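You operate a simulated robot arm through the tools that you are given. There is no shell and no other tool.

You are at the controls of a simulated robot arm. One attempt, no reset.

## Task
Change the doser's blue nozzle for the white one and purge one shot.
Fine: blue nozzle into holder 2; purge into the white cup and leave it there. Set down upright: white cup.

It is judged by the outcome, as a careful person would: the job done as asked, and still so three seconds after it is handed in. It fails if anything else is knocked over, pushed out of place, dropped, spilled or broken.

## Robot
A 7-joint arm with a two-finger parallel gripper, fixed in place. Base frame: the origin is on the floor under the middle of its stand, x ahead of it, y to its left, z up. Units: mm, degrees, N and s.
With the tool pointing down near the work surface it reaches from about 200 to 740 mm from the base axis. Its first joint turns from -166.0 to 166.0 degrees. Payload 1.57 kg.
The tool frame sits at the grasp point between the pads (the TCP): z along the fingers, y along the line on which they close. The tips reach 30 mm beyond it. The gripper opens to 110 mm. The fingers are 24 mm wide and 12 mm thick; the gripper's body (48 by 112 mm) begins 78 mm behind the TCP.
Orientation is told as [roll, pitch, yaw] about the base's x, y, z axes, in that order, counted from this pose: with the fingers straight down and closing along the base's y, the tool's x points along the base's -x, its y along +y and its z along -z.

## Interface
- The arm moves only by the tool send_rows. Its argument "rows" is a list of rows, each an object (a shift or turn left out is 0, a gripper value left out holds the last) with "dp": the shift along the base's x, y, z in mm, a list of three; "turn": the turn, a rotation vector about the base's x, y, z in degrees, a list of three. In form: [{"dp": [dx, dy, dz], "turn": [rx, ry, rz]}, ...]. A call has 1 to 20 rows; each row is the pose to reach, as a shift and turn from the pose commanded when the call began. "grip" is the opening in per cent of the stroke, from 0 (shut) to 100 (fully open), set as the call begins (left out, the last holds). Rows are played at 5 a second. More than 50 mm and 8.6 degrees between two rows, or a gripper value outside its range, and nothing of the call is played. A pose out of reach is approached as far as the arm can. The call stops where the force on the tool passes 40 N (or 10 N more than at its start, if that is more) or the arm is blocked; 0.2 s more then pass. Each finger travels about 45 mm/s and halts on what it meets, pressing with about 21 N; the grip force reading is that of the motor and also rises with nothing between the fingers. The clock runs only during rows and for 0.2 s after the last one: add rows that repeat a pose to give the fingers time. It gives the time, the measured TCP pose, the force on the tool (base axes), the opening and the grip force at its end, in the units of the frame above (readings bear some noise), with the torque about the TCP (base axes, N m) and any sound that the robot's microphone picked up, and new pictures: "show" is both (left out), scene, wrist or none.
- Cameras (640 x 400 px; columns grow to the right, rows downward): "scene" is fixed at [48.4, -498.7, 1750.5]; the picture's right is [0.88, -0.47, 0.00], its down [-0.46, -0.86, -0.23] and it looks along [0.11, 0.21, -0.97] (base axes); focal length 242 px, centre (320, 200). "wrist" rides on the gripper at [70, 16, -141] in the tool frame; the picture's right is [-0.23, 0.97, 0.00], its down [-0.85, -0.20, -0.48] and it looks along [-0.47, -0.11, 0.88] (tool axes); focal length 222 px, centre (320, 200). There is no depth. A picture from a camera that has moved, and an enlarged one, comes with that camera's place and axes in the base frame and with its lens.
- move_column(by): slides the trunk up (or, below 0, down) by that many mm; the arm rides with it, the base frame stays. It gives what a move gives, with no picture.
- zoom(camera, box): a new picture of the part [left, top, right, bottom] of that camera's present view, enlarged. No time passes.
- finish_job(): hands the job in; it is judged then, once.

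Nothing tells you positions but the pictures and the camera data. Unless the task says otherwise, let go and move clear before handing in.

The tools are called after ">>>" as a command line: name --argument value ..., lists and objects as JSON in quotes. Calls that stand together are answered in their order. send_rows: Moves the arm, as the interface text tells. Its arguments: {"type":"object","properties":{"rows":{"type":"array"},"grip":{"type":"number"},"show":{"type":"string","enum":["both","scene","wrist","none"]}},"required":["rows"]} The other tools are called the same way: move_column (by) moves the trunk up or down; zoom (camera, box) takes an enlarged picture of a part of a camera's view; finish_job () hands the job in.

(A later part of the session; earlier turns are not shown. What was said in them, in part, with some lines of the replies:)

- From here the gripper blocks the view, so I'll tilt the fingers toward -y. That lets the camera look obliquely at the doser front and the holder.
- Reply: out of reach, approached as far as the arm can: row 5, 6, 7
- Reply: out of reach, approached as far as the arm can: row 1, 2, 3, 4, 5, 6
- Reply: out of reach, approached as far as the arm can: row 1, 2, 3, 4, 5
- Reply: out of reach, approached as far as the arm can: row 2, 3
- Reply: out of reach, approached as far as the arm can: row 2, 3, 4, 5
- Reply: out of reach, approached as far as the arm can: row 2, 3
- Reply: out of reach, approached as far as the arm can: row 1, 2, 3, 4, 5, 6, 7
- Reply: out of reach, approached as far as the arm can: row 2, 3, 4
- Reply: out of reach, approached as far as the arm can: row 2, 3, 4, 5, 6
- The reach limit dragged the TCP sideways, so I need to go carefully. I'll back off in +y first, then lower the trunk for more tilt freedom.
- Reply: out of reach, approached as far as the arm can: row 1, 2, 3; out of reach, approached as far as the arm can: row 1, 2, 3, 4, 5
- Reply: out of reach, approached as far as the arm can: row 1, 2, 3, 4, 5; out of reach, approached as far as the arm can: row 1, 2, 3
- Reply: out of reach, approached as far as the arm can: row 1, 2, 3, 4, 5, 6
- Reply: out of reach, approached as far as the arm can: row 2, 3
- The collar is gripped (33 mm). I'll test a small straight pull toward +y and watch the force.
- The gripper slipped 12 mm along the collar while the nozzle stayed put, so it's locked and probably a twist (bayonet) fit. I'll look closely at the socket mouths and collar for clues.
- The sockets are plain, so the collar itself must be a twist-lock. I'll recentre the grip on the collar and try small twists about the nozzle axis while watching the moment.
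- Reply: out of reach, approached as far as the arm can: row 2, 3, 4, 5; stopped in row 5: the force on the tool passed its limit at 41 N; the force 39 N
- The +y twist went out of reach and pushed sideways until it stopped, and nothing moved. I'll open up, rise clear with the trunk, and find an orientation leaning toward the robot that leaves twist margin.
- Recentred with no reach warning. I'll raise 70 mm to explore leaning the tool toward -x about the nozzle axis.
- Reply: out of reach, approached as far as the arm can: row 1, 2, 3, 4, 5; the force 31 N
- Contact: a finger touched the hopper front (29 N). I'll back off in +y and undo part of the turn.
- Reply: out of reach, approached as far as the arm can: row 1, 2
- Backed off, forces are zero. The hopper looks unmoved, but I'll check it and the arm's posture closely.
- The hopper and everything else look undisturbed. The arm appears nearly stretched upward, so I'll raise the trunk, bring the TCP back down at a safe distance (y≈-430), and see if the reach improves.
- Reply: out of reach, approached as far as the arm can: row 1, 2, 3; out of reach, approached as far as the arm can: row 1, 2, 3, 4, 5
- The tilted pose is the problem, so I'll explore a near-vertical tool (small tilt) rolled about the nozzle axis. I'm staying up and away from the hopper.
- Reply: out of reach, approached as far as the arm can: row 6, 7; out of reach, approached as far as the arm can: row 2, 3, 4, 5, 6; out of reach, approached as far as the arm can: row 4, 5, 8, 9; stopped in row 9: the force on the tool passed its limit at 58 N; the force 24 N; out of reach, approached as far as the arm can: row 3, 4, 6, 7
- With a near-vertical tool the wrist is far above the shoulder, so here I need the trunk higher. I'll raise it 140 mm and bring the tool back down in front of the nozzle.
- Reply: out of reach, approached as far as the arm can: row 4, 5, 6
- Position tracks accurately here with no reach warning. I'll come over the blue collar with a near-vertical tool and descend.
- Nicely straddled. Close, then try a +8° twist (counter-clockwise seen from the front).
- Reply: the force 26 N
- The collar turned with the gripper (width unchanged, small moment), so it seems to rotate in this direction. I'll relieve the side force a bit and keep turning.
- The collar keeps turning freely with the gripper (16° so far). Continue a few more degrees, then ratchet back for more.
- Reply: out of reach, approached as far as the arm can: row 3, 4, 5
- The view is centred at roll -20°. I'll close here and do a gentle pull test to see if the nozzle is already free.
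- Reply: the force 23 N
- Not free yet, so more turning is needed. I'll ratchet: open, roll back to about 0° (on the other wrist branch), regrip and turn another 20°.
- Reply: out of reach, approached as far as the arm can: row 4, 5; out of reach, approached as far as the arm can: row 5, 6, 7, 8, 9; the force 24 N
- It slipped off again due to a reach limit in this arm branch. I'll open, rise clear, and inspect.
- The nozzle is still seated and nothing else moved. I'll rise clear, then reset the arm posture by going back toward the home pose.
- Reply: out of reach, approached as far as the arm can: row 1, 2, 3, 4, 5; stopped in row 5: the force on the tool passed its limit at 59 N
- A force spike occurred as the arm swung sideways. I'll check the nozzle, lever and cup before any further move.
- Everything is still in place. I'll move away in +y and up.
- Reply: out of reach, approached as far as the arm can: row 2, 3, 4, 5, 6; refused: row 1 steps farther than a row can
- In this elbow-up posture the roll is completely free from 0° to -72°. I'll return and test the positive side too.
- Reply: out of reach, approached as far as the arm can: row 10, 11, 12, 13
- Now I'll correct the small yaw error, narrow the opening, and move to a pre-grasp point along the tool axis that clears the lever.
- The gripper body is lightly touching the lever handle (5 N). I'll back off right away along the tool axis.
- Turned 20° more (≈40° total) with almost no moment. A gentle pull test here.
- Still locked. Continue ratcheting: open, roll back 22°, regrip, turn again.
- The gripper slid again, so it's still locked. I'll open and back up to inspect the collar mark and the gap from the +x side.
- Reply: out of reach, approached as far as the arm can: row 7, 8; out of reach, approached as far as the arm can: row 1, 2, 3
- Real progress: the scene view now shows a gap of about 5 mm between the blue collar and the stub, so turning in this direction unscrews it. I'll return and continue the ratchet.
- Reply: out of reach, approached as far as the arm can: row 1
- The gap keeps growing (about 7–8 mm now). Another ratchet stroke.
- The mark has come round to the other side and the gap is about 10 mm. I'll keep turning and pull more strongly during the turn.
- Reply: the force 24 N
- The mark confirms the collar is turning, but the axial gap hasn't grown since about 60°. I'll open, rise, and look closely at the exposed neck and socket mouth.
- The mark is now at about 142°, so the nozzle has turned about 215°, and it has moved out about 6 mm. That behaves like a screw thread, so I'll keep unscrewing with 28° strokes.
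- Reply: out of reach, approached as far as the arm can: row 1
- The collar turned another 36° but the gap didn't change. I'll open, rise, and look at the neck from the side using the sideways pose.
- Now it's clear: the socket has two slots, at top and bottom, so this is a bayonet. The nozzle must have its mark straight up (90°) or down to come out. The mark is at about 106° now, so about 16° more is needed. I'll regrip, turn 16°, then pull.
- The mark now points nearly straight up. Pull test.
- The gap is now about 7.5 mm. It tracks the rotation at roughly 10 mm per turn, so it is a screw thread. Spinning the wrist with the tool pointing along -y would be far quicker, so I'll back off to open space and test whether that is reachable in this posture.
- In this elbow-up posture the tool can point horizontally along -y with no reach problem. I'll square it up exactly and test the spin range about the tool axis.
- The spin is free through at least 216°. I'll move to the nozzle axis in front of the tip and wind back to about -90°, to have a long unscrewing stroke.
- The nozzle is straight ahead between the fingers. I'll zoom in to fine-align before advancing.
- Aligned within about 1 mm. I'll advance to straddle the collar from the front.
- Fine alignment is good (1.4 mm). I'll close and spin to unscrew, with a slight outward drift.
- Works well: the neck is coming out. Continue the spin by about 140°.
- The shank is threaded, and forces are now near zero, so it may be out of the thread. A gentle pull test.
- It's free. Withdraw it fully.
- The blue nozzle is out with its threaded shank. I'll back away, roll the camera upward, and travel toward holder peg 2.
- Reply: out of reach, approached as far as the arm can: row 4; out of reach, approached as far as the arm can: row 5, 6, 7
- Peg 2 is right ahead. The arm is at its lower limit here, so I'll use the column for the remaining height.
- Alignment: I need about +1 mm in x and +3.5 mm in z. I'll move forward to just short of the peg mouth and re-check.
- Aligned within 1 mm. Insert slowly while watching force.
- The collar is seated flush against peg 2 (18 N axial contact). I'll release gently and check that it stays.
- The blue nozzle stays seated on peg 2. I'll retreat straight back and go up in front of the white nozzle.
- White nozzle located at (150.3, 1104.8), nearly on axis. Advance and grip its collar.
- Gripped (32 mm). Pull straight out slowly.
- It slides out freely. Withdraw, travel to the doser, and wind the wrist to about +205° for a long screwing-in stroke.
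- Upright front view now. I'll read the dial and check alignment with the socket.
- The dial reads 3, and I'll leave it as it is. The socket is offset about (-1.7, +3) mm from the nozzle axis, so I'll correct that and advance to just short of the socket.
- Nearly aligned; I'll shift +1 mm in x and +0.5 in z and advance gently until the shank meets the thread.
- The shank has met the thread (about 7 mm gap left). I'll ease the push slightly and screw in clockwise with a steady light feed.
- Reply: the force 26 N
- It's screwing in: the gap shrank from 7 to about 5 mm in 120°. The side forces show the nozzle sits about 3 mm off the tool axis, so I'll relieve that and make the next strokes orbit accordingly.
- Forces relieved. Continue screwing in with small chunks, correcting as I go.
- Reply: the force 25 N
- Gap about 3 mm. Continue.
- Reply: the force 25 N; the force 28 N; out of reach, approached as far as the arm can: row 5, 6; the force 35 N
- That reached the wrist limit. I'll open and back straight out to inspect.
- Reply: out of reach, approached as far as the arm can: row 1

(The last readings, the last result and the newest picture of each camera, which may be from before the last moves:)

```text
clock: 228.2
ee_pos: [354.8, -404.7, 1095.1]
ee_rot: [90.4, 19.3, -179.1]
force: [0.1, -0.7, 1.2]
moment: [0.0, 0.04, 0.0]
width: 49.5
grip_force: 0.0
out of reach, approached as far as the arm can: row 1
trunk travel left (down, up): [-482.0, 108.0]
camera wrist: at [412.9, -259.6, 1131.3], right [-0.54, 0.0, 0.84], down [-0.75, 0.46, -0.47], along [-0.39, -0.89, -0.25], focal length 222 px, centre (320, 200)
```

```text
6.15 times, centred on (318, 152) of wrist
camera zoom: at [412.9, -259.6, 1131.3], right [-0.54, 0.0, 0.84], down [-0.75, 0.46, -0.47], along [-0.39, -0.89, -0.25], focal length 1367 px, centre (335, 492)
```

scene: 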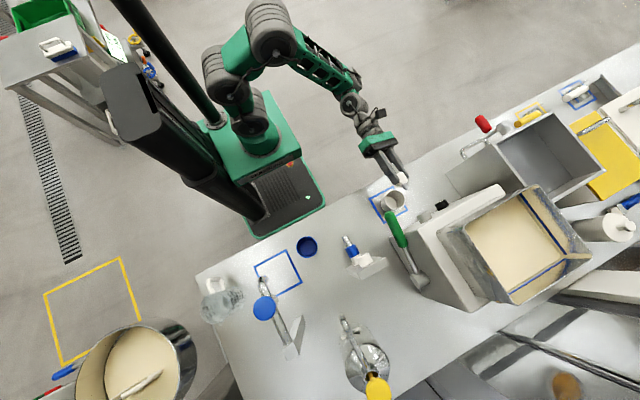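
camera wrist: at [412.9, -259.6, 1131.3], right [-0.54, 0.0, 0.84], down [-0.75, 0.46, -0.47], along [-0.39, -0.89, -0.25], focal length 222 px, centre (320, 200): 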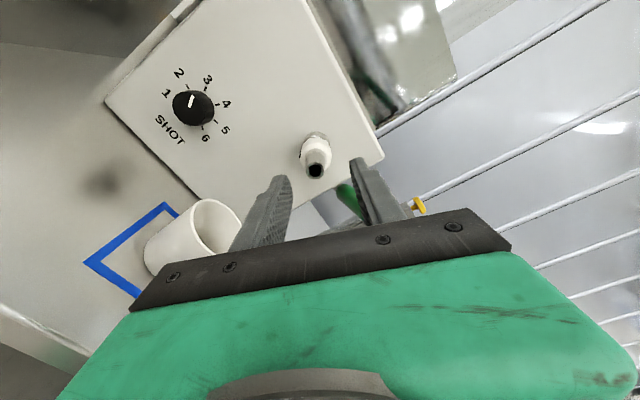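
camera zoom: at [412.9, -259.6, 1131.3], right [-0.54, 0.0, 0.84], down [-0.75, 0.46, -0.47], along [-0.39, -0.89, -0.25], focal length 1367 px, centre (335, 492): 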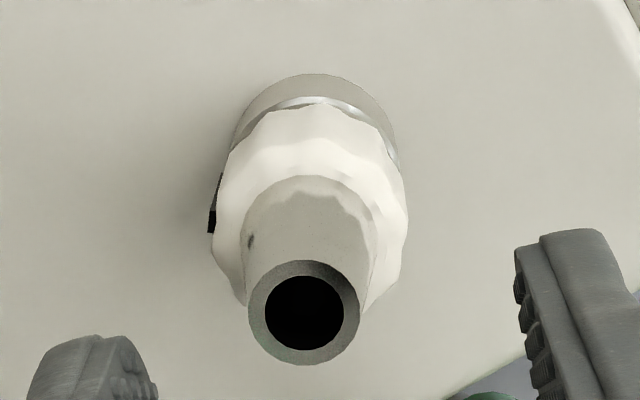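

The white nozzle now sits exactly as deep as the blue one originally did. I'll do one more short tightening stroke to confirm it is snug: go in again at a fresh wrist angle.

>>> send_rows --rows '[{"turn": [0, 8, 0]}, {"turn": [0, 16, 0]}, {"turn": [0, 24, 0]}, {"turn": [0, 32, 0]}, {"turn": [0, 40, 0]}, {"turn": [0, 48, 0]}, {"turn": [0, 56, 0]}, {"turn": [0, 64, 0]}, {"turn": [0, 72, 0]}, {"turn": [0, 80, 0]}, {"turn": [0, 88, 0]}, {"turn": [0, 96, 0]}, {"turn": [0, 104, 0]}, {"turn": [0, 109, 0]}, {"turn": [0, 109, 0]}]' --show "wrist"

>>> zoom --camera "wrist" --box '[270, 90, 370, 190]'

```text
clock: 231.4
ee_pos: [352.7, -402.7, 1093.9]
ee_rot: [20.3, -88.9, -110.3]
force: [0.3, -0.3, -0.3]
moment: [0.03, -0.01, -0.02]
width: 49.6
grip_force: 0.0
trunk travel left (down, up): [-482.0, 108.0]
camera wrist: at [371.3, -258.8, 1025.7], right [0.97, 0.0, 0.23], down [-0.21, 0.46, 0.86], along [-0.11, -0.89, 0.45], focal length 222 px, centre (320, 200)
```

wrist: 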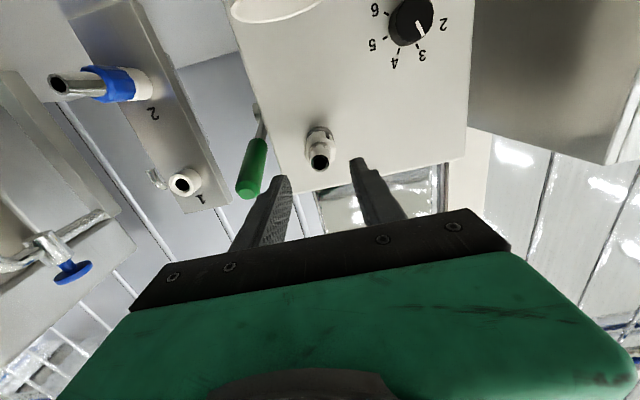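

```text
4.00 times, centred on (320, 140) of wrist
camera zoom: at [371.3, -258.8, 1025.7], right [0.97, 0.0, 0.23], down [-0.21, 0.46, 0.86], along [-0.11, -0.89, 0.45], focal length 888 px, centre (320, 440)
```

zoom: 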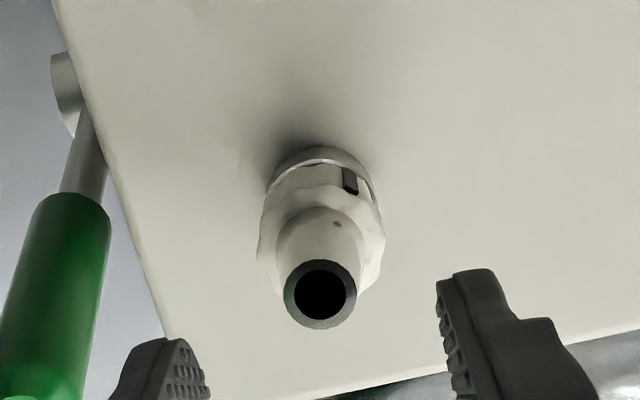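

The black mark is at about -43°. The blue one's mark was at 0° (+x) when tight, so about 43° more of tightening should finish it. Go in and grip.

>>> send_rows --rows '[{"dp": [0.5, -20, -2.5]}, {"dp": [0.5, -40, -2.5]}, {"dp": [0.5, -60, -2.5]}, {"dp": [0.5, -75, -2.5]}, {"dp": [0.5, -84, -2.5]}, {"dp": [0.5, -84, -2.5]}]' --show "none"

>>> zoom --camera "wrist" --box '[260, 110, 390, 240]'

```text
clock: 232.8
ee_pos: [354.0, -488.0, 1092.3]
ee_rot: [26.9, -88.9, -116.9]
force: [-0.1, -0.1, -0.6]
moment: [-0.01, 0.0, -0.01]
width: 49.5
grip_force: 0.1
trunk travel left (down, up): [-482.0, 108.0]
```

```text
3.08 times, centred on (325, 175) of wrist
camera zoom: at [371.3, -343.7, 1024.3], right [0.97, 0.0, 0.24], down [-0.21, 0.46, 0.86], along [-0.11, -0.89, 0.45], focal length 684 px, centre (305, 277)
```

zoom: 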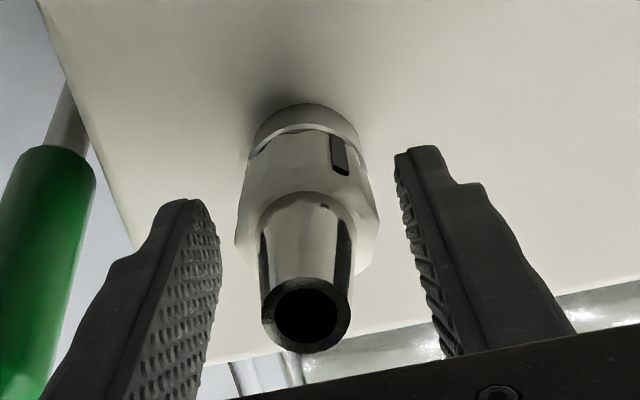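

>>> send_rows --rows '[{"dp": [0, 0, -1.5]}, {"dp": [0, 0, -3]}, {"dp": [0, 0, -3]}]' --show "none"

>>> send_rows --rows '[{"dp": [0, 0, 0]}, {"dp": [0, 0, 0]}, {"dp": [0, 0, 0]}, {"dp": [0, -0.1, 0], "turn": [0, -5, 0]}, {"dp": [0, -0.2, 0], "turn": [0, -10, 0]}, {"dp": [0, -0.3, 0], "turn": [0, -15, 0]}, {"dp": [0, -0.4, 0], "turn": [0, -20, 0]}, {"dp": [0, -0.4, 0], "turn": [0, -20, 0]}]' --grip 18 --show "none"

>>> zoom --camera "wrist" --box '[260, 110, 390, 240]'

```text
clock: 233.6
ee_pos: [354.7, -486.8, 1089.1]
ee_rot: [24.6, -88.9, -114.7]
force: [0.1, 0.4, -0.3]
moment: [-0.04, -0.02, 0.0]
width: 49.7
grip_force: 0.0
trunk travel left (down, up): [-482.0, 108.0]
```

```text
clock: 235.4
ee_pos: [354.7, -487.2, 1089.6]
ee_rot: [87.5, -69.4, -177.3]
force: [4.8, 0.3, 3.5]
moment: [-0.05, 0.01, 0.06]
width: 32.3
grip_force: 21.2
trunk travel left (down, up): [-482.0, 108.0]
```

```text
3.08 times, centred on (325, 175) of wrist
camera zoom: at [394.5, -343.2, 1030.4], right [0.83, 0.0, 0.55], down [-0.49, 0.46, 0.74], along [-0.26, -0.89, 0.38], focal length 684 px, centre (305, 277)
```

zoom: 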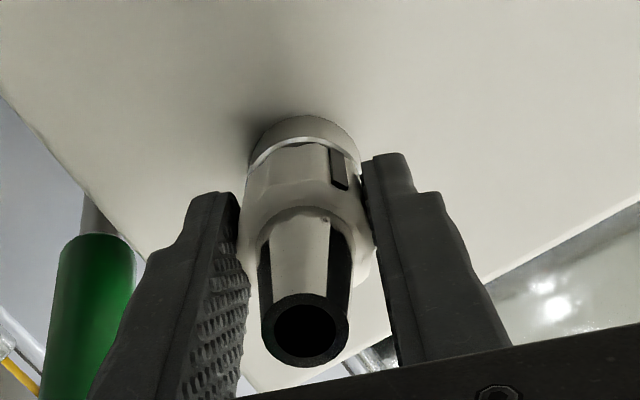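

>>> send_rows --rows '[{"dp": [0, -0.1, 0], "turn": [0, -5, 0]}, {"dp": [0, -0.2, 0], "turn": [0, -10, 0]}, {"dp": [0, -0.3, 0], "turn": [0, -15, 0]}, {"dp": [0, -0.4, 0], "turn": [0, -20, 0]}, {"dp": [0, -0.5, 0], "turn": [0, -25, 0]}, {"dp": [0, -0.5, 0], "turn": [0, -25, 0]}]' --show "none"

>>> zoom --camera "scene" --box '[414, 202, 430, 218]'

```text
clock: 236.8
ee_pos: [356.4, -488.5, 1090.5]
ee_rot: [89.2, -44.5, -178.7]
force: [6.9, 0.6, 9.5]
moment: [-0.12, 0.0, 0.11]
width: 32.7
grip_force: 21.3
trunk travel left (down, up): [-482.0, 108.0]
```

```text
16.00 times, centred on (422, 210) of scene
camera zoom: at [48.4, -498.7, 1750.5], right [0.88, -0.47, 0.0], down [-0.46, -0.86, -0.23], along [0.11, 0.21, -0.97], focal length 3880 px, centre (-1312, 40)
```

zoom: 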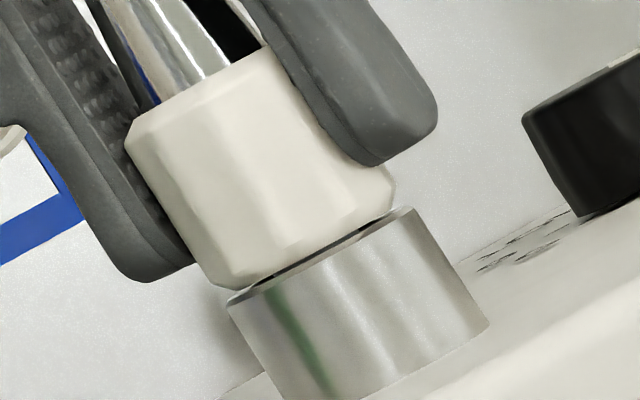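

Gap shrinking further with no torque yet. Continue until it seats.

>>> send_rows --rows '[{"dp": [1, -0.1, 1.5], "turn": [0, -5, 0]}, {"dp": [1, -0.2, 1.5], "turn": [0, -10, 0]}, {"dp": [1, -0.3, 1.5], "turn": [0, -15, 0]}, {"dp": [1, -0.4, 1.5], "turn": [0, -20, 0]}, {"dp": [1, -0.5, 1.5], "turn": [0, -25, 0]}, {"dp": [1, -0.6, 1.5], "turn": [0, -30, 0]}, {"dp": [1, -0.6, 1.5], "turn": [0, -30, 0]}]' --show "none"

>>> zoom --camera "scene" --box '[414, 202, 430, 218]'

```text
clock: 238.4
ee_pos: [355.2, -489.0, 1090.4]
ee_rot: [89.7, -14.5, -178.9]
force: [-1.1, 2.0, -2.5]
moment: [0.02, 0.0, -0.04]
width: 32.3
grip_force: 21.6
trunk travel left (down, up): [-482.0, 108.0]
```

```text
16.00 times, centred on (422, 210) of scene
camera zoom: at [48.4, -498.7, 1750.5], right [0.88, -0.47, 0.0], down [-0.46, -0.86, -0.23], along [0.11, 0.21, -0.97], focal length 3880 px, centre (-1312, 40)
```

zoom: 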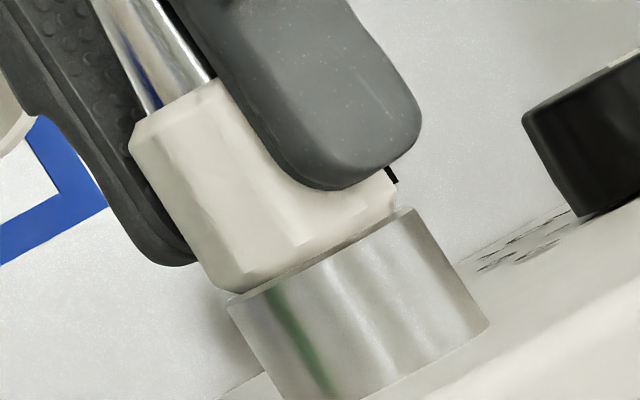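

Now essentially flush. One more stroke to feel it tighten.

>>> send_rows --rows '[{"dp": [0, -0.1, 0], "turn": [0, -4, 0]}, {"dp": [0, -0.2, 0], "turn": [0, -8, 0]}, {"dp": [0, -0.2, 0], "turn": [0, -12, 0]}, {"dp": [0, -0.2, 0], "turn": [0, -16, 0]}, {"dp": [0, -0.2, 0], "turn": [0, -16, 0]}]' --show "none"

>>> zoom --camera "scene" --box '[414, 202, 430, 218]'

```text
clock: 239.6
ee_pos: [354.9, -488.7, 1092.1]
ee_rot: [89.9, 1.5, -179.0]
force: [-2.8, 1.9, -5.0]
moment: [0.14, -0.01, -0.11]
width: 31.8
grip_force: 21.2
trunk travel left (down, up): [-482.0, 108.0]
```

```text
16.00 times, centred on (422, 210) of scene
camera zoom: at [48.4, -498.7, 1750.5], right [0.88, -0.47, 0.0], down [-0.46, -0.86, -0.23], along [0.11, 0.21, -0.97], focal length 3880 px, centre (-1312, 40)
```

zoom: 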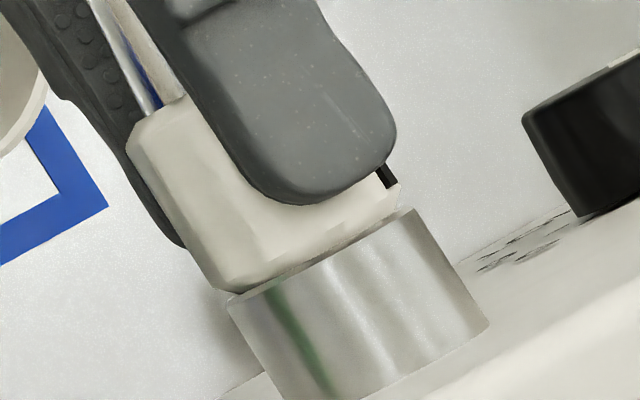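

>>> send_rows --rows '[{"dp": [0, -0.1, 0], "turn": [0, -4, 0]}, {"dp": [0, -0.2, 0], "turn": [0, -8, 0]}, {"dp": [0, -0.3, 0], "turn": [0, -12, 0]}, {"dp": [0, -0.3, 0], "turn": [0, -16, 0]}, {"dp": [0, -0.3, 0], "turn": [0, -20, 0]}, {"dp": [0, -0.3, 0], "turn": [0, -20, 0]}]' --show "none"

>>> zoom --camera "scene" --box '[414, 202, 430, 218]'

```text
clock: 241.0
ee_pos: [355.9, -488.7, 1090.5]
ee_rot: [90.4, 21.5, -179.0]
force: [-3.5, 4.2, -3.9]
moment: [0.09, 0.05, -0.07]
width: 32.3
grip_force: 20.3
trunk travel left (down, up): [-482.0, 108.0]
```

```text
16.00 times, centred on (422, 210) of scene
camera zoom: at [48.4, -498.7, 1750.5], right [0.88, -0.47, 0.0], down [-0.46, -0.86, -0.23], along [0.11, 0.21, -0.97], focal length 3880 px, centre (-1312, 40)
```

zoom: 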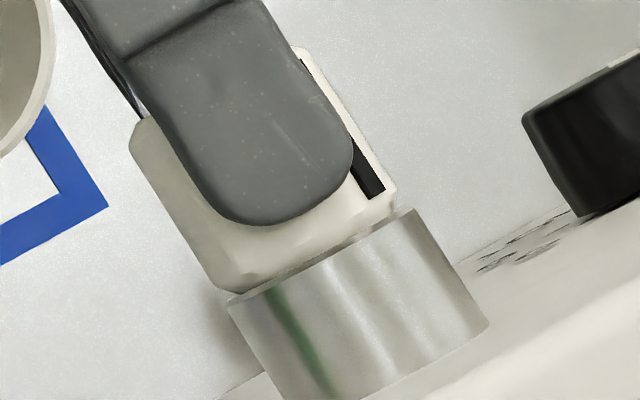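

Flush, still turning easily. I'll regrip once more and tighten until I feel resistance.

>>> send_rows --rows '[{"dp": [0, 0, 0]}, {"dp": [0, 0, 0]}, {"turn": [0, 8, 0]}, {"turn": [0, 16, 0]}, {"turn": [0, 24, 0]}, {"turn": [0, 32, 0]}, {"turn": [0, 40, 0]}, {"turn": [0, 48, 0]}, {"turn": [0, 56, 0]}, {"turn": [0, 64, 0]}, {"turn": [0, 72, 0]}, {"turn": [0, 80, 0]}, {"turn": [0, 88, 0]}, {"turn": [0, 96, 0]}, {"turn": [0, 104, 0]}, {"turn": [0, 112, 0]}, {"turn": [0, 120, 0]}, {"turn": [0, 120, 0]}]' --grip 46 --show "none"

>>> zoom --camera "wrist" --box '[260, 110, 390, 240]'

```text
clock: 244.8
ee_pos: [355.0, -489.5, 1090.4]
ee_rot: [-83.5, -81.3, -6.4]
force: [0.5, 0.0, -0.5]
moment: [0.03, 0.02, -0.03]
width: 50.6
grip_force: 0.1
trunk travel left (down, up): [-482.0, 108.0]
```

```text
3.08 times, centred on (325, 175) of wrist
camera zoom: at [361.7, -344.6, 1020.0], right [1.0, 0.0, 0.08], down [-0.07, 0.46, 0.88], along [-0.04, -0.89, 0.46], focal length 684 px, centre (305, 277)
```

zoom: 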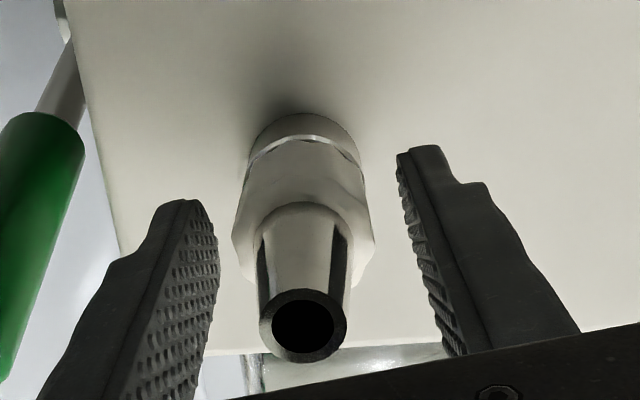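

>>> send_rows --rows '[{"dp": [0, 0, -1]}, {"dp": [0, 0, -1.5]}, {"dp": [0, 0, -1.5]}, {"dp": [0, 0, -1.5]}, {"dp": [0, -0.1, -1.5], "turn": [0, -5, 0]}, {"dp": [0, -0.2, -1.5], "turn": [0, -10, 0]}, {"dp": [0, -0.2, -1.5], "turn": [0, -15, 0]}, {"dp": [0, -0.2, -1.5], "turn": [0, -20, 0]}, {"dp": [0, -0.2, -1.5], "turn": [0, -25, 0]}, {"dp": [0, -0.2, -1.5], "turn": [0, -30, 0]}, {"dp": [0, -0.2, -1.5], "turn": [0, -30, 0]}]' --grip 18 --show "none"

>>> zoom --camera "scene" --box '[414, 202, 430, 218]'

```text
clock: 247.2
ee_pos: [353.8, -487.0, 1089.0]
ee_rot: [87.7, -68.5, -177.5]
force: [-6.7, 7.0, 8.5]
moment: [-0.19, 0.02, -0.15]
width: 32.4
grip_force: 21.0
trunk travel left (down, up): [-482.0, 108.0]
```

```text
16.00 times, centred on (422, 210) of scene
camera zoom: at [48.4, -498.7, 1750.5], right [0.88, -0.47, 0.0], down [-0.46, -0.86, -0.23], along [0.11, 0.21, -0.97], focal length 3880 px, centre (-1312, 40)
```

zoom: 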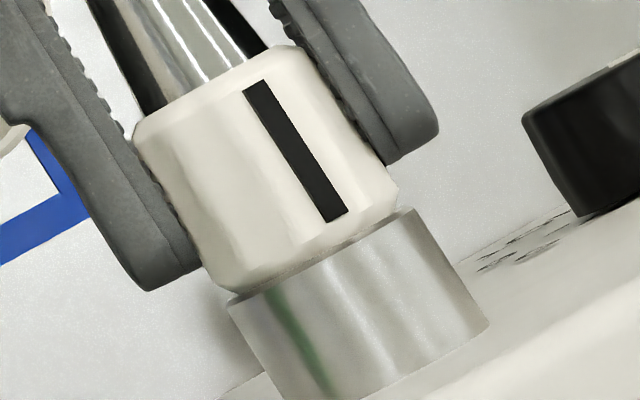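

>>> send_rows --rows '[{"dp": [-1, -0.1, 1.5], "turn": [0, -5, 0]}, {"dp": [-1, -0.2, 1.5], "turn": [0, -10, 0]}, {"dp": [-1, -0.2, 1.5], "turn": [0, -15, 0]}, {"dp": [-1, -0.2, 1.5], "turn": [0, -20, 0]}, {"dp": [-1, -0.2, 1.5], "turn": [0, -25, 0]}, {"dp": [-1, -0.2, 1.5], "turn": [0, -30, 0]}, {"dp": [-1, -0.2, 1.5], "turn": [0, -30, 0]}]' --show "none"

>>> zoom --camera "scene" --box '[414, 202, 430, 218]'

```text
clock: 248.8
ee_pos: [356.9, -488.2, 1089.0]
ee_rot: [89.2, -38.4, -178.6]
force: [3.3, 2.6, 0.4]
moment: [0.05, 0.02, 0.06]
width: 32.4
grip_force: 21.0
trunk travel left (down, up): [-482.0, 108.0]
```

```text
16.00 times, centred on (422, 210) of scene
camera zoom: at [48.4, -498.7, 1750.5], right [0.88, -0.47, 0.0], down [-0.46, -0.86, -0.23], along [0.11, 0.21, -0.97], focal length 3880 px, centre (-1312, 40)
```

zoom: 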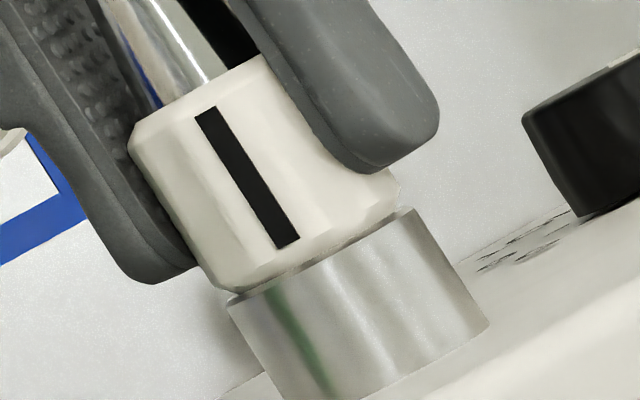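

It's flush and turning against the seat. I'll do a gentle pull test to confirm it's held.

>>> send_rows --rows '[{"dp": [0, 1.5, 0]}, {"dp": [0, 3, 0]}, {"dp": [0, 3, 0]}]' --show "none"

>>> zoom --camera "scene" --box '[414, 202, 430, 218]'

```text
clock: 249.6
ee_pos: [355.1, -488.0, 1090.1]
ee_rot: [89.2, -38.6, -178.7]
force: [11.0, -16.8, 3.9]
moment: [0.06, 0.1, 0.24]
width: 32.3
grip_force: 20.6
trunk travel left (down, up): [-482.0, 108.0]
```

```text
16.00 times, centred on (422, 210) of scene
camera zoom: at [48.4, -498.7, 1750.5], right [0.88, -0.47, 0.0], down [-0.46, -0.86, -0.23], along [0.11, 0.21, -0.97], focal length 3880 px, centre (-1312, 40)
```

zoom: 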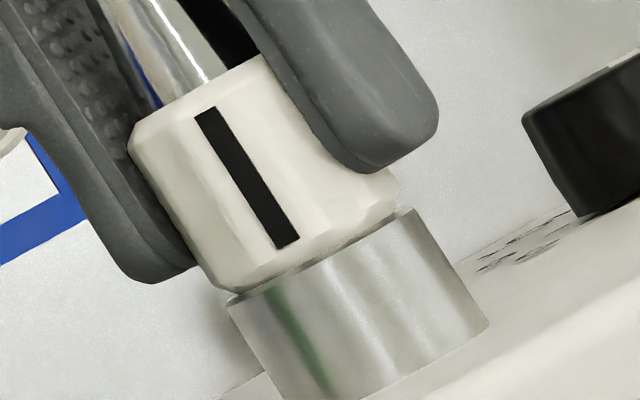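

It's held firmly. Release and back out.

>>> send_rows --rows '[{"dp": [0, -2, 0]}, {"dp": [0, -2, 0]}, {"dp": [0, -2, 0]}]' --grip 46 --show "none"

>>> send_rows --rows '[{"dp": [0, 15, 0]}, {"dp": [0, 35, 0]}, {"dp": [0, 60, 0]}, {"dp": [0, 85, 0]}, {"dp": [0, 105, 0]}, {"dp": [0, 105, 0]}]' --show "both"

>>> zoom --camera "scene" --box '[370, 160, 450, 290]'

```text
clock: 250.4
ee_pos: [353.4, -488.4, 1089.8]
ee_rot: [89.2, -38.5, -178.7]
force: [0.5, 0.4, 0.6]
moment: [-0.01, -0.05, 0.0]
width: 50.6
grip_force: 0.0
trunk travel left (down, up): [-482.0, 108.0]
```

```text
clock: 251.8
ee_pos: [353.0, -382.9, 1088.6]
ee_rot: [89.2, -38.5, -178.8]
force: [0.7, -0.3, -0.5]
moment: [-0.01, 0.04, 0.06]
width: 50.8
grip_force: 0.1
trunk travel left (down, up): [-482.0, 108.0]
camera wrist: at [416.7, -238.5, 1057.8], right [0.43, 0.0, 0.9], down [-0.8, 0.46, 0.38], along [-0.42, -0.89, 0.2], focal length 222 px, centre (320, 200)
```

scene: 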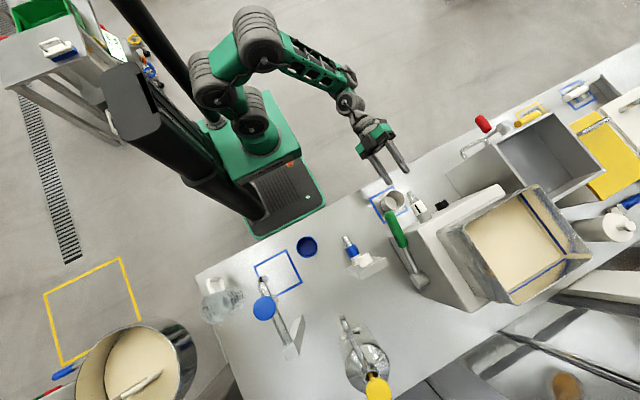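
wrist: 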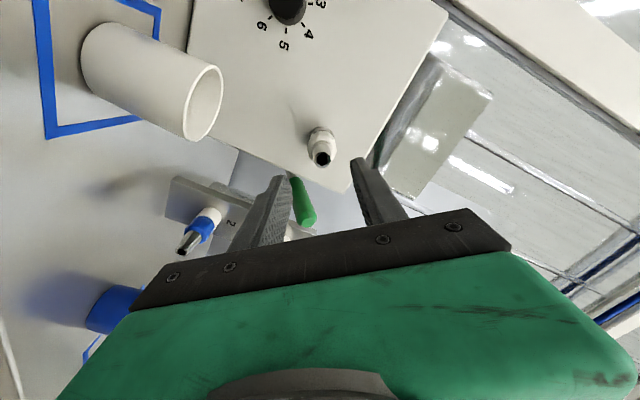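

```text
3.08 times, centred on (410, 225) of scene
camera zoom: at [48.4, -498.7, 1750.5], right [0.88, -0.47, 0.0], down [-0.46, -0.86, -0.23], along [0.11, 0.21, -0.97], focal length 746 px, centre (43, 123)
```

zoom: 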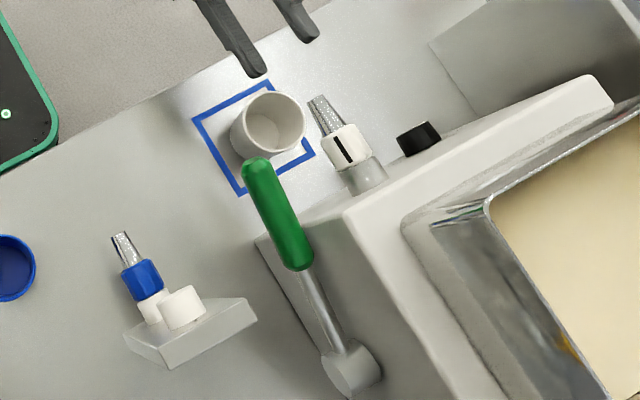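

Everything is in place: white nozzle on the doser, blue on peg 2, cup under the outlet. Next is one lever stroke, so I'll close the fingers and position them above the green handle.

>>> send_rows --rows '[{"dp": [-10, 0, 15], "turn": [0, -8, 0]}, {"dp": [-25, 0, 35], "turn": [0, -16, 0]}, {"dp": [-45, 0, 55], "turn": [0, -24, 0]}, {"dp": [-65, 0, 72], "turn": [0, -32, 0]}, {"dp": [-84, 0, 75], "turn": [0, -39, 0]}, {"dp": [-84, -25, 75], "turn": [0, -39, 0]}, {"dp": [-84, -50, 75], "turn": [0, -39, 0]}, {"dp": [-84, -80, 75], "turn": [0, -39, 0]}, {"dp": [-84, -105, 75], "turn": [0, -39, 0]}, {"dp": [-84, -105, 75], "turn": [0, -39, 0]}]' --grip 0 --show "both"

>>> zoom --camera "scene" --box '[360, 150, 450, 290]'

```text
clock: 254.0
ee_pos: [272.6, -488.8, 1166.5]
ee_rot: [90.1, 0.5, -179.0]
force: [-0.3, 0.6, -0.7]
moment: [0.01, 0.01, 0.03]
width: 0.0
grip_force: 21.4
trunk travel left (down, up): [-482.0, 108.0]
camera wrist: at [339.1, -345.2, 1181.2], right [-0.24, 0.0, 0.97], down [-0.86, 0.46, -0.21], along [-0.45, -0.89, -0.11], focal length 222 px, centre (320, 200)
```

scene: 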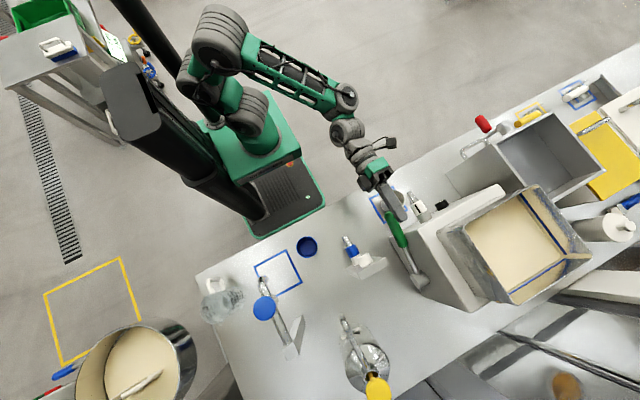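
wrist: 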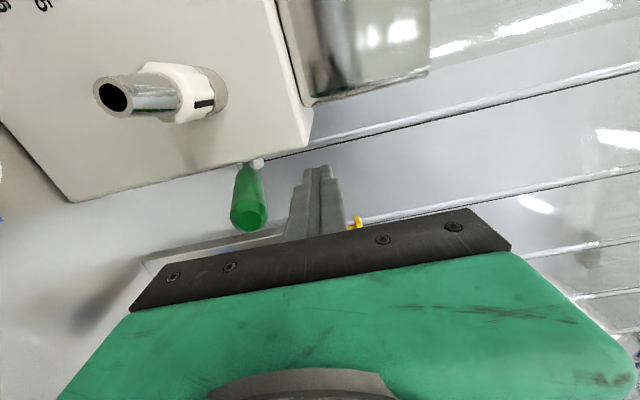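

```text
2.86 times, centred on (405, 220) of scene
camera zoom: at [48.4, -498.7, 1750.5], right [0.88, -0.47, 0.0], down [-0.46, -0.86, -0.23], along [0.11, 0.21, -0.97], focal length 693 px, centre (77, 143)
```

zoom: 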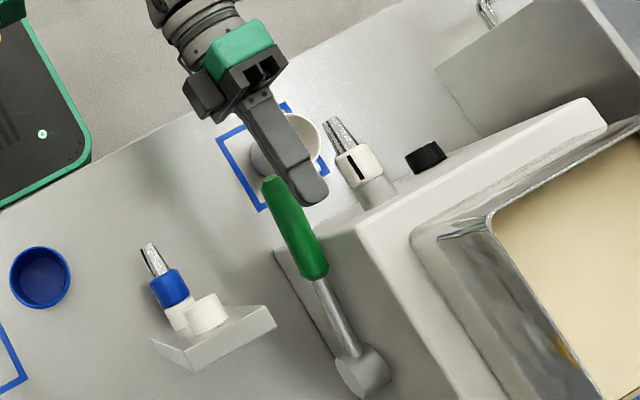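

The handle is right below the fingers. Centre over it, go down to near contact, then press in small steps.

>>> send_rows --rows '[{"dp": [-3, 0, -10]}, {"dp": [-3, 0, -20]}, {"dp": [-3, 0, -28]}, {"dp": [-3, 0, -28]}]' --show "none"

>>> send_rows --rows '[{"dp": [0, 0, -4]}, {"dp": [0, 0, -8]}, {"dp": [0, 0, -12]}, {"dp": [0, 0, -16]}, {"dp": [0, 0, -16]}]' --show "wrist"

```text
clock: 255.0
ee_pos: [268.3, -489.7, 1139.3]
ee_rot: [90.1, 0.5, -179.1]
force: [0.0, 3.1, 4.3]
moment: [0.04, 0.03, -0.01]
width: 0.0
grip_force: 20.9
trunk travel left (down, up): [-482.0, 108.0]
```

```text
clock: 256.2
ee_pos: [269.2, -484.9, 1123.1]
ee_rot: [90.3, 0.5, -178.9]
force: [5.7, 32.7, 13.8]
moment: [0.54, 0.01, -0.46]
width: 0.0
grip_force: 21.3
trunk travel left (down, up): [-482.0, 108.0]
camera wrist: at [336.4, -340.6, 1138.0], right [-0.24, 0.0, 0.97], down [-0.86, 0.46, -0.21], along [-0.45, -0.89, -0.11], focal length 222 px, centre (320, 200)
```

wrist: 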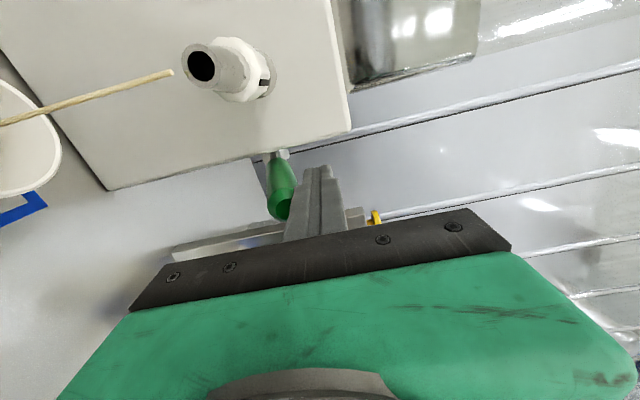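

Batter is already flowing from the nozzle toward the cup. I'll check the scene right away.

>>> zoom --camera "scene" --box '[360, 150, 450, 290]'

>>> zoom --camera "wrist" --box '[0, 20, 320, 240]'

```text
2.86 times, centred on (405, 220) of scene
camera zoom: at [48.4, -498.7, 1750.5], right [0.88, -0.47, 0.0], down [-0.46, -0.86, -0.23], along [0.11, 0.21, -0.97], focal length 693 px, centre (77, 143)
```

zoom: 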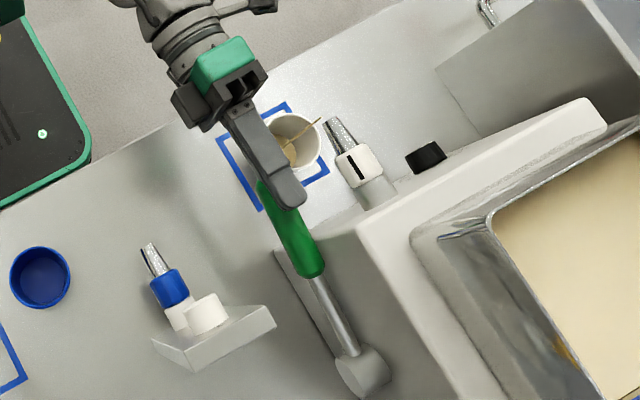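

```text
1.82 times, centred on (160, 130) of wrist
camera zoom: at [336.4, -340.6, 1138.0], right [-0.24, 0.0, 0.97], down [-0.86, 0.46, -0.21], along [-0.45, -0.89, -0.11], focal length 404 px, centre (611, 327)
```

zoom: 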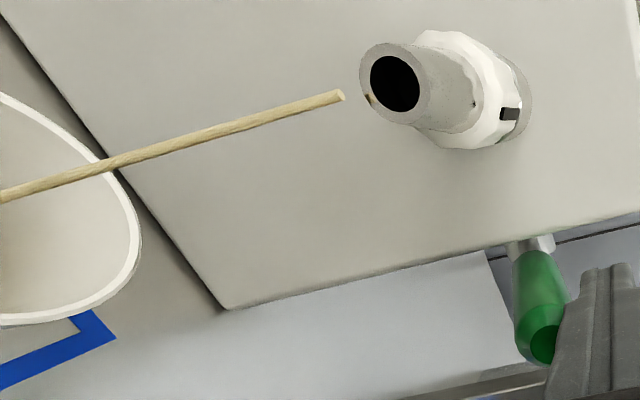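

A partial shot went cleanly into the cup. The fingers' step is butting the handle end (32 N in y), so I'll ease back in y and follow the handle's arc down to complete this same stroke.

>>> send_rows --rows '[{"dp": [0, 7, 0]}, {"dp": [0, 13, -3]}, {"dp": [0, 14, -10]}, {"dp": [0, 15, -17]}, {"dp": [0, 15.5, -24]}, {"dp": [0, 16, -31]}, {"dp": [0, 16, -38]}, {"dp": [0, 15.5, -45]}, {"dp": [0, 15, -52]}, {"dp": [0, 14, -58]}]' --show "wrist"

>>> zoom --camera "scene" --box '[360, 150, 450, 290]'

```text
clock: 258.4
ee_pos: [268.2, -475.5, 1063.9]
ee_rot: [90.2, 0.5, -179.0]
force: [2.3, 6.4, 6.6]
moment: [-0.16, -0.01, 0.08]
width: 0.0
grip_force: 20.9
trunk travel left (down, up): [-482.0, 108.0]
camera wrist: at [336.1, -330.0, 1078.4], right [-0.24, 0.0, 0.97], down [-0.86, 0.46, -0.21], along [-0.45, -0.89, -0.11], focal length 222 px, centre (320, 200)
```

wrist: 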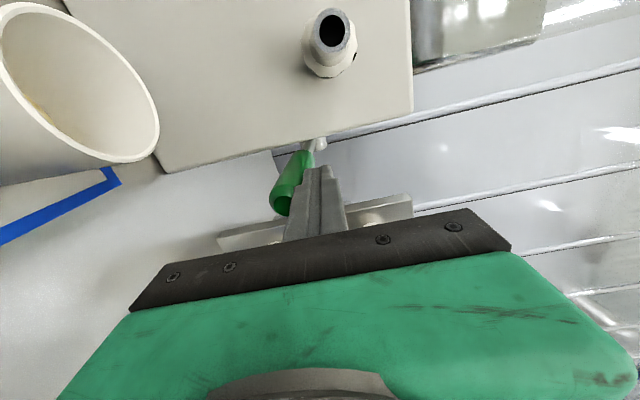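

```text
2.86 times, centred on (405, 220) of scene
camera zoom: at [48.4, -498.7, 1750.5], right [0.88, -0.47, 0.0], down [-0.46, -0.86, -0.23], along [0.11, 0.21, -0.97], focal length 693 px, centre (77, 143)
```

zoom: 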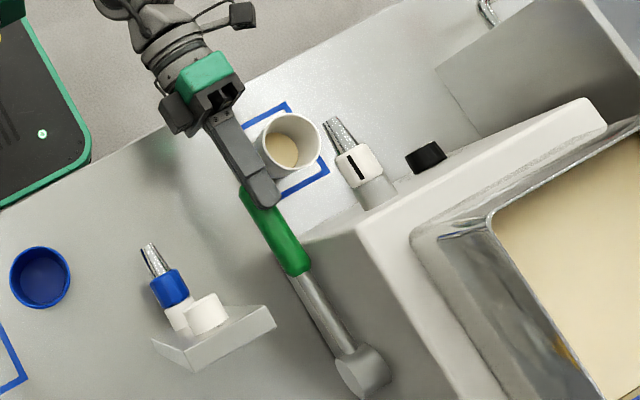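

The lever is well down, the flow has stopped, and batter is in the cup. I'll look closely at the cup and around it.

>>> zoom --camera "scene" --box '[375, 175, 425, 225]'

>>> zoom --camera "wrist" --box '[0, 0, 400, 240]'

```text
8.00 times, centred on (400, 200) of scene
camera zoom: at [48.4, -498.7, 1750.5], right [0.88, -0.47, 0.0], down [-0.46, -0.86, -0.23], along [0.11, 0.21, -0.97], focal length 1940 px, centre (-320, 200)
```

zoom: 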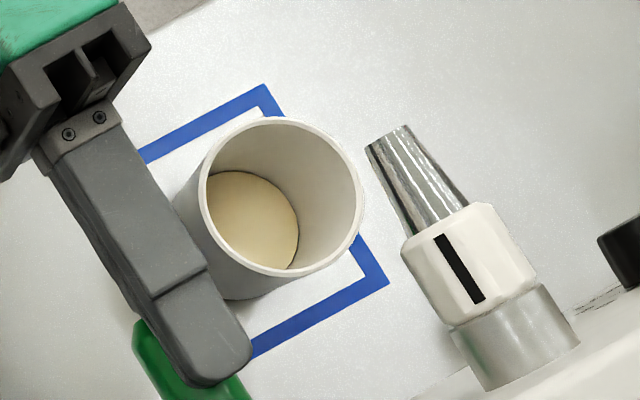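

```text
1.60 times, centred on (200, 120) of wrist
camera zoom: at [336.1, -330.0, 1078.4], right [-0.24, 0.0, 0.97], down [-0.86, 0.46, -0.21], along [-0.45, -0.89, -0.11], focal length 355 px, centre (512, 328)
```

zoom: 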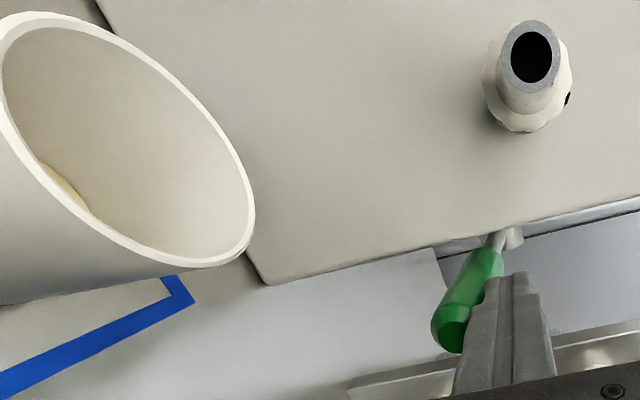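

Clean: batter covers the cup bottom and nothing spilled. I'll continue this same stroke to the lever's end so the shot is complete.

>>> send_rows --rows '[{"dp": [0, -1, -7]}, {"dp": [0, -2, -14]}, {"dp": [0, -4, -21]}, {"dp": [0, -6, -28]}, {"dp": [0, -8, -35]}]' --show "wrist"

>>> zoom --camera "scene" --box '[360, 160, 450, 290]'

```text
clock: 259.6
ee_pos: [268.5, -482.3, 1027.0]
ee_rot: [90.1, 0.5, -179.1]
force: [1.3, 10.3, 6.4]
moment: [-0.11, 0.02, -0.02]
width: 0.0
grip_force: 20.9
trunk travel left (down, up): [-482.0, 108.0]
camera wrist: at [335.6, -337.2, 1043.3], right [-0.24, 0.0, 0.97], down [-0.86, 0.46, -0.21], along [-0.45, -0.89, -0.11], focal length 222 px, centre (320, 200)
```

wrist: 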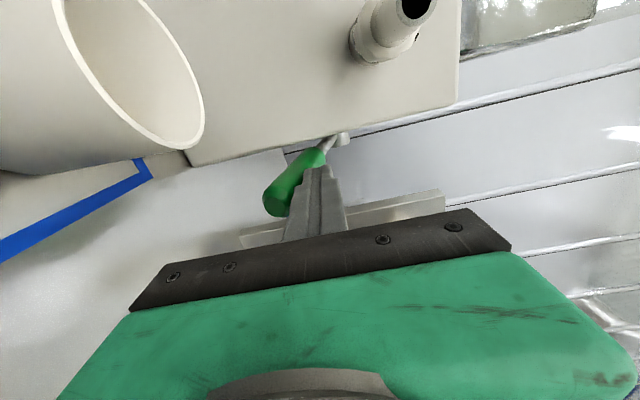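

```text
3.08 times, centred on (405, 225) of scene
camera zoom: at [48.4, -498.7, 1750.5], right [0.88, -0.47, 0.0], down [-0.46, -0.86, -0.23], along [0.11, 0.21, -0.97], focal length 746 px, centre (58, 123)
```

zoom: 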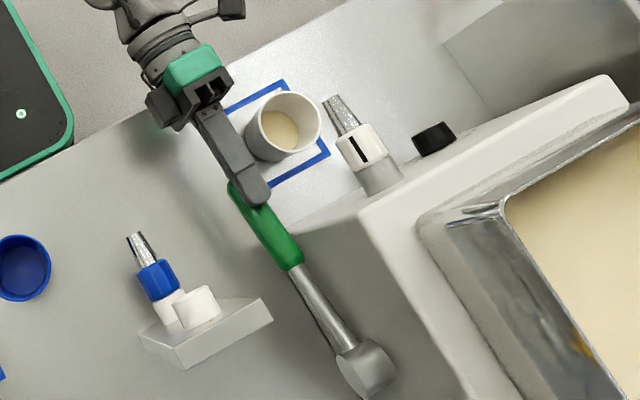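

>>> send_rows --rows '[{"dp": [0, -2, -6]}, {"dp": [0, -5, -12]}, {"dp": [0, -8, -18]}, {"dp": [0, -11, -24]}, {"dp": [0, -11, -24]}]' --show "none"

>>> zoom --camera "scene" --box '[375, 175, 425, 245]'

```text
clock: 260.3
ee_pos: [268.7, -487.1, 1021.4]
ee_rot: [91.0, 0.6, -179.0]
force: [-1.5, 15.4, 14.0]
moment: [-0.27, 0.02, -0.1]
width: 0.1
grip_force: 21.2
trunk travel left (down, up): [-482.0, 108.0]
stopped in row 3: the force on the tool passed its limit at 45 N (the readings are from after the stop); the commanded pose is now the measured one
```

```text
5.71 times, centred on (400, 210) of scene
camera zoom: at [48.4, -498.7, 1750.5], right [0.88, -0.47, 0.0], down [-0.46, -0.86, -0.23], along [0.11, 0.21, -0.97], focal length 1386 px, centre (-137, 143)
```

zoom: 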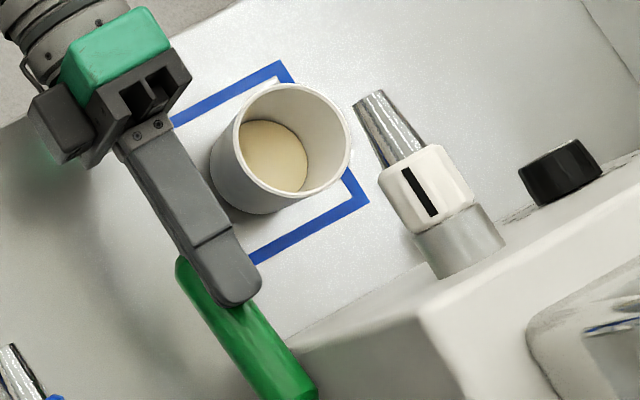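

End stop reached, so the stroke is complete. I'll lift off slowly and see whether the lever returns by itself.

>>> send_rows --rows '[{"dp": [0, 2, 8]}, {"dp": [0, 5, 18]}, {"dp": [0, 8, 28]}, {"dp": [0, 10, 40]}, {"dp": [0, 12, 55]}, {"dp": [0, 13, 70]}, {"dp": [0, 13, 85]}, {"dp": [0, 13, 100]}, {"dp": [0, 13, 115]}, {"dp": [0, 13, 130]}, {"dp": [0, 13, 145]}, {"dp": [0, 13, 145]}]' --show "wrist"

>>> zoom --camera "scene" --box '[360, 160, 450, 290]'

```text
clock: 262.9
ee_pos: [267.5, -473.5, 1164.4]
ee_rot: [90.6, 0.4, -179.1]
force: [0.3, -0.3, -0.4]
moment: [0.02, 0.02, 0.01]
width: 0.0
grip_force: 21.0
trunk travel left (down, up): [-482.0, 108.0]
camera wrist: at [335.7, -328.8, 1178.6], right [-0.23, 0.0, 0.97], down [-0.86, 0.46, -0.21], along [-0.45, -0.89, -0.1], focal length 222 px, centre (320, 200)
```

wrist: 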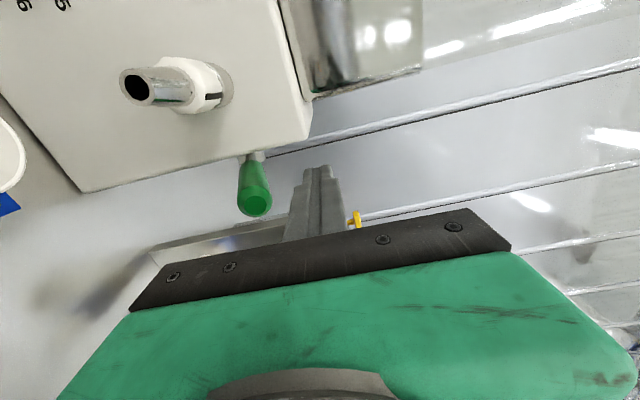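

```text
3.08 times, centred on (405, 225) of scene
camera zoom: at [48.4, -498.7, 1750.5], right [0.88, -0.47, 0.0], down [-0.46, -0.86, -0.23], along [0.11, 0.21, -0.97], focal length 746 px, centre (58, 123)
```

zoom: 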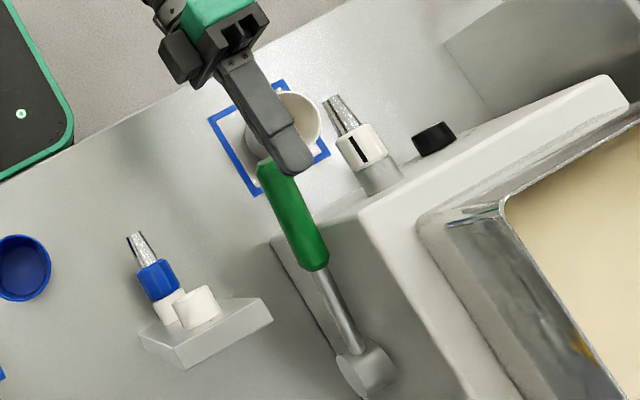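

The lever sprang back, and no further flow. I'll move clear and do a final check of everything.

>>> send_rows --rows '[{"dp": [0, 20, 10]}, {"dp": [0, 45, 20]}, {"dp": [0, 70, 30]}, {"dp": [0, 95, 40]}, {"dp": [0, 120, 50]}, {"dp": [0, 145, 60]}, {"dp": [0, 145, 60]}]' --show "both"

>>> zoom --camera "scene" --box '[330, 160, 450, 290]'

>>> zoom --camera "scene" --box '[375, 170, 435, 225]'

>>> zoom --camera "scene" --box '[340, 225, 390, 280]'

```text
clock: 264.4
ee_pos: [290.6, -350.4, 1153.8]
ee_rot: [88.7, -13.6, 179.7]
force: [-0.1, -0.7, -0.3]
moment: [0.03, 0.03, 0.04]
width: 0.0
grip_force: 21.1
out of reach, approached as far as the arm can: row 6, 7
trunk travel left (down, up): [-482.0, 108.0]
stopped in row 7: the arm was blocked; the commanded pose is now the measured one
camera wrist: at [364.6, -207.7, 1154.9], right [0.01, -0.02, 1.0], down [-0.87, 0.49, 0.01], along [-0.49, -0.87, -0.01], focal length 222 px, centre (320, 200)
```

scene: 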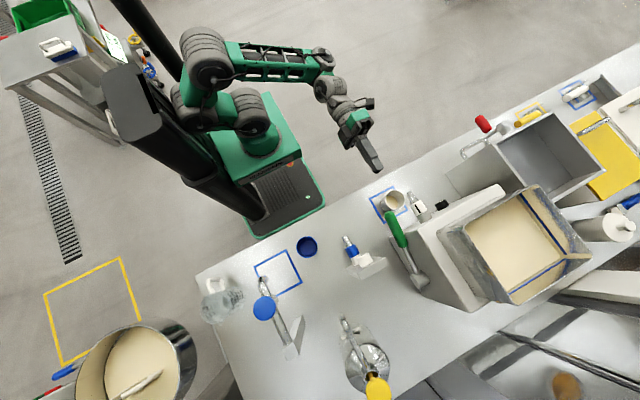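
wrist: 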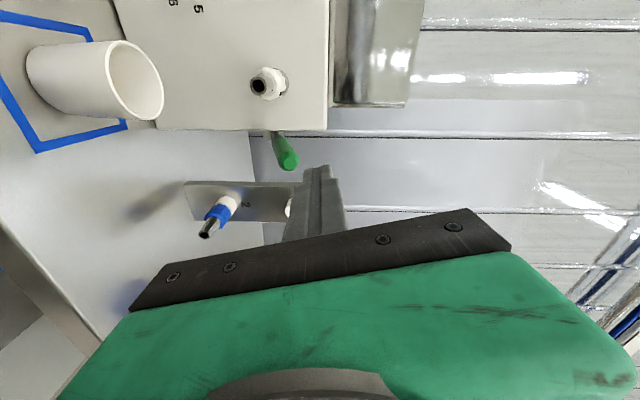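

```text
3.08 times, centred on (390, 225) of scene
camera zoom: at [48.4, -498.7, 1750.5], right [0.88, -0.47, 0.0], down [-0.46, -0.86, -0.23], along [0.11, 0.21, -0.97], focal length 746 px, centre (105, 123)
```

zoom: 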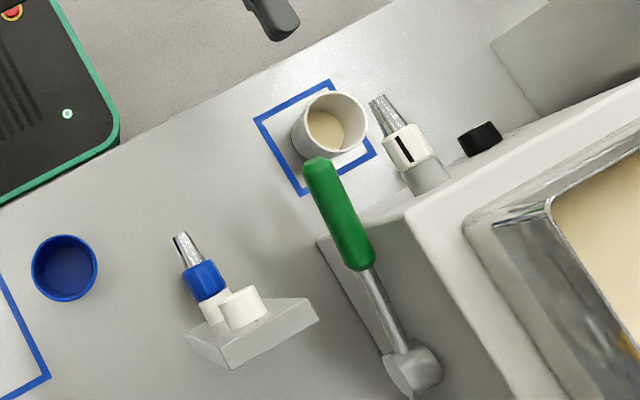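

```text
7.27 times, centred on (405, 198) of scene
camera zoom: at [48.4, -498.7, 1750.5], right [0.88, -0.47, 0.0], down [-0.46, -0.86, -0.23], along [0.11, 0.21, -0.97], focal length 1764 px, centre (-298, 218)
```

zoom: 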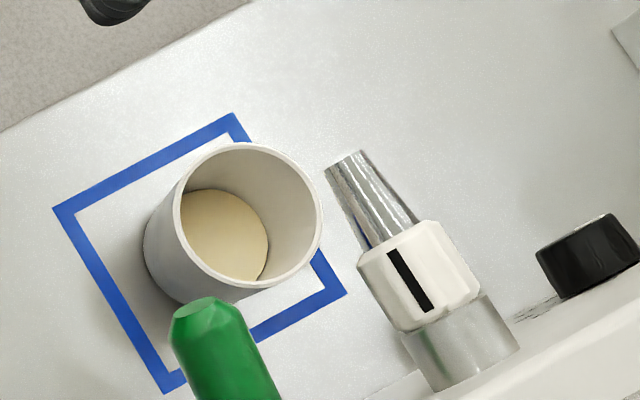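

```text
7.27 times, centred on (365, 252) of scene
camera zoom: at [48.4, -498.7, 1750.5], right [0.88, -0.47, 0.0], down [-0.46, -0.86, -0.23], along [0.11, 0.21, -0.97], focal length 1764 px, centre (-7, -182)
```

zoom: 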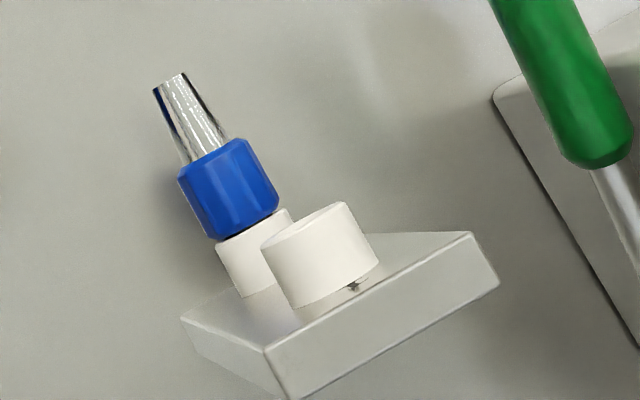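

Final check: the white nozzle is seated on the doser and the blue one is on peg 2. The white cup stands upright on the square with the single shot in it, the lever has returned and the gripper is clear. Handing in.

>>> finish_job

```text
The job is handed in.
```

The nozzle change and the purge are done, and I've handed the job in.

- **Blue nozzle:** it's in holder 2.
- **White nozzle:** it's screwed flush onto the doser. It didn't move in a pull test of about 17 N.
- **Purge:** I made one full lever stroke, in stages, without letting the lever return partway. The batter went into the white cup with nothing spilled, and the lever sprang back.
- **White cup:** it stands upright on the blue square under the outlet, with the shot in it.
- **SHOT dial:** it was at 3 and I left it there.

The arm bumped a few things along the way:

- **Hopper:** a finger pressed its front at about 29 N.
- **Lever handle:** I touched it lightly before the purge; no batter came out.
- **Blue nozzle:** it took some sideways force while I was freeing it from the doser, probably up to 59 N.

I saw nothing moved, knocked over or damaged in the pictures afterwards.
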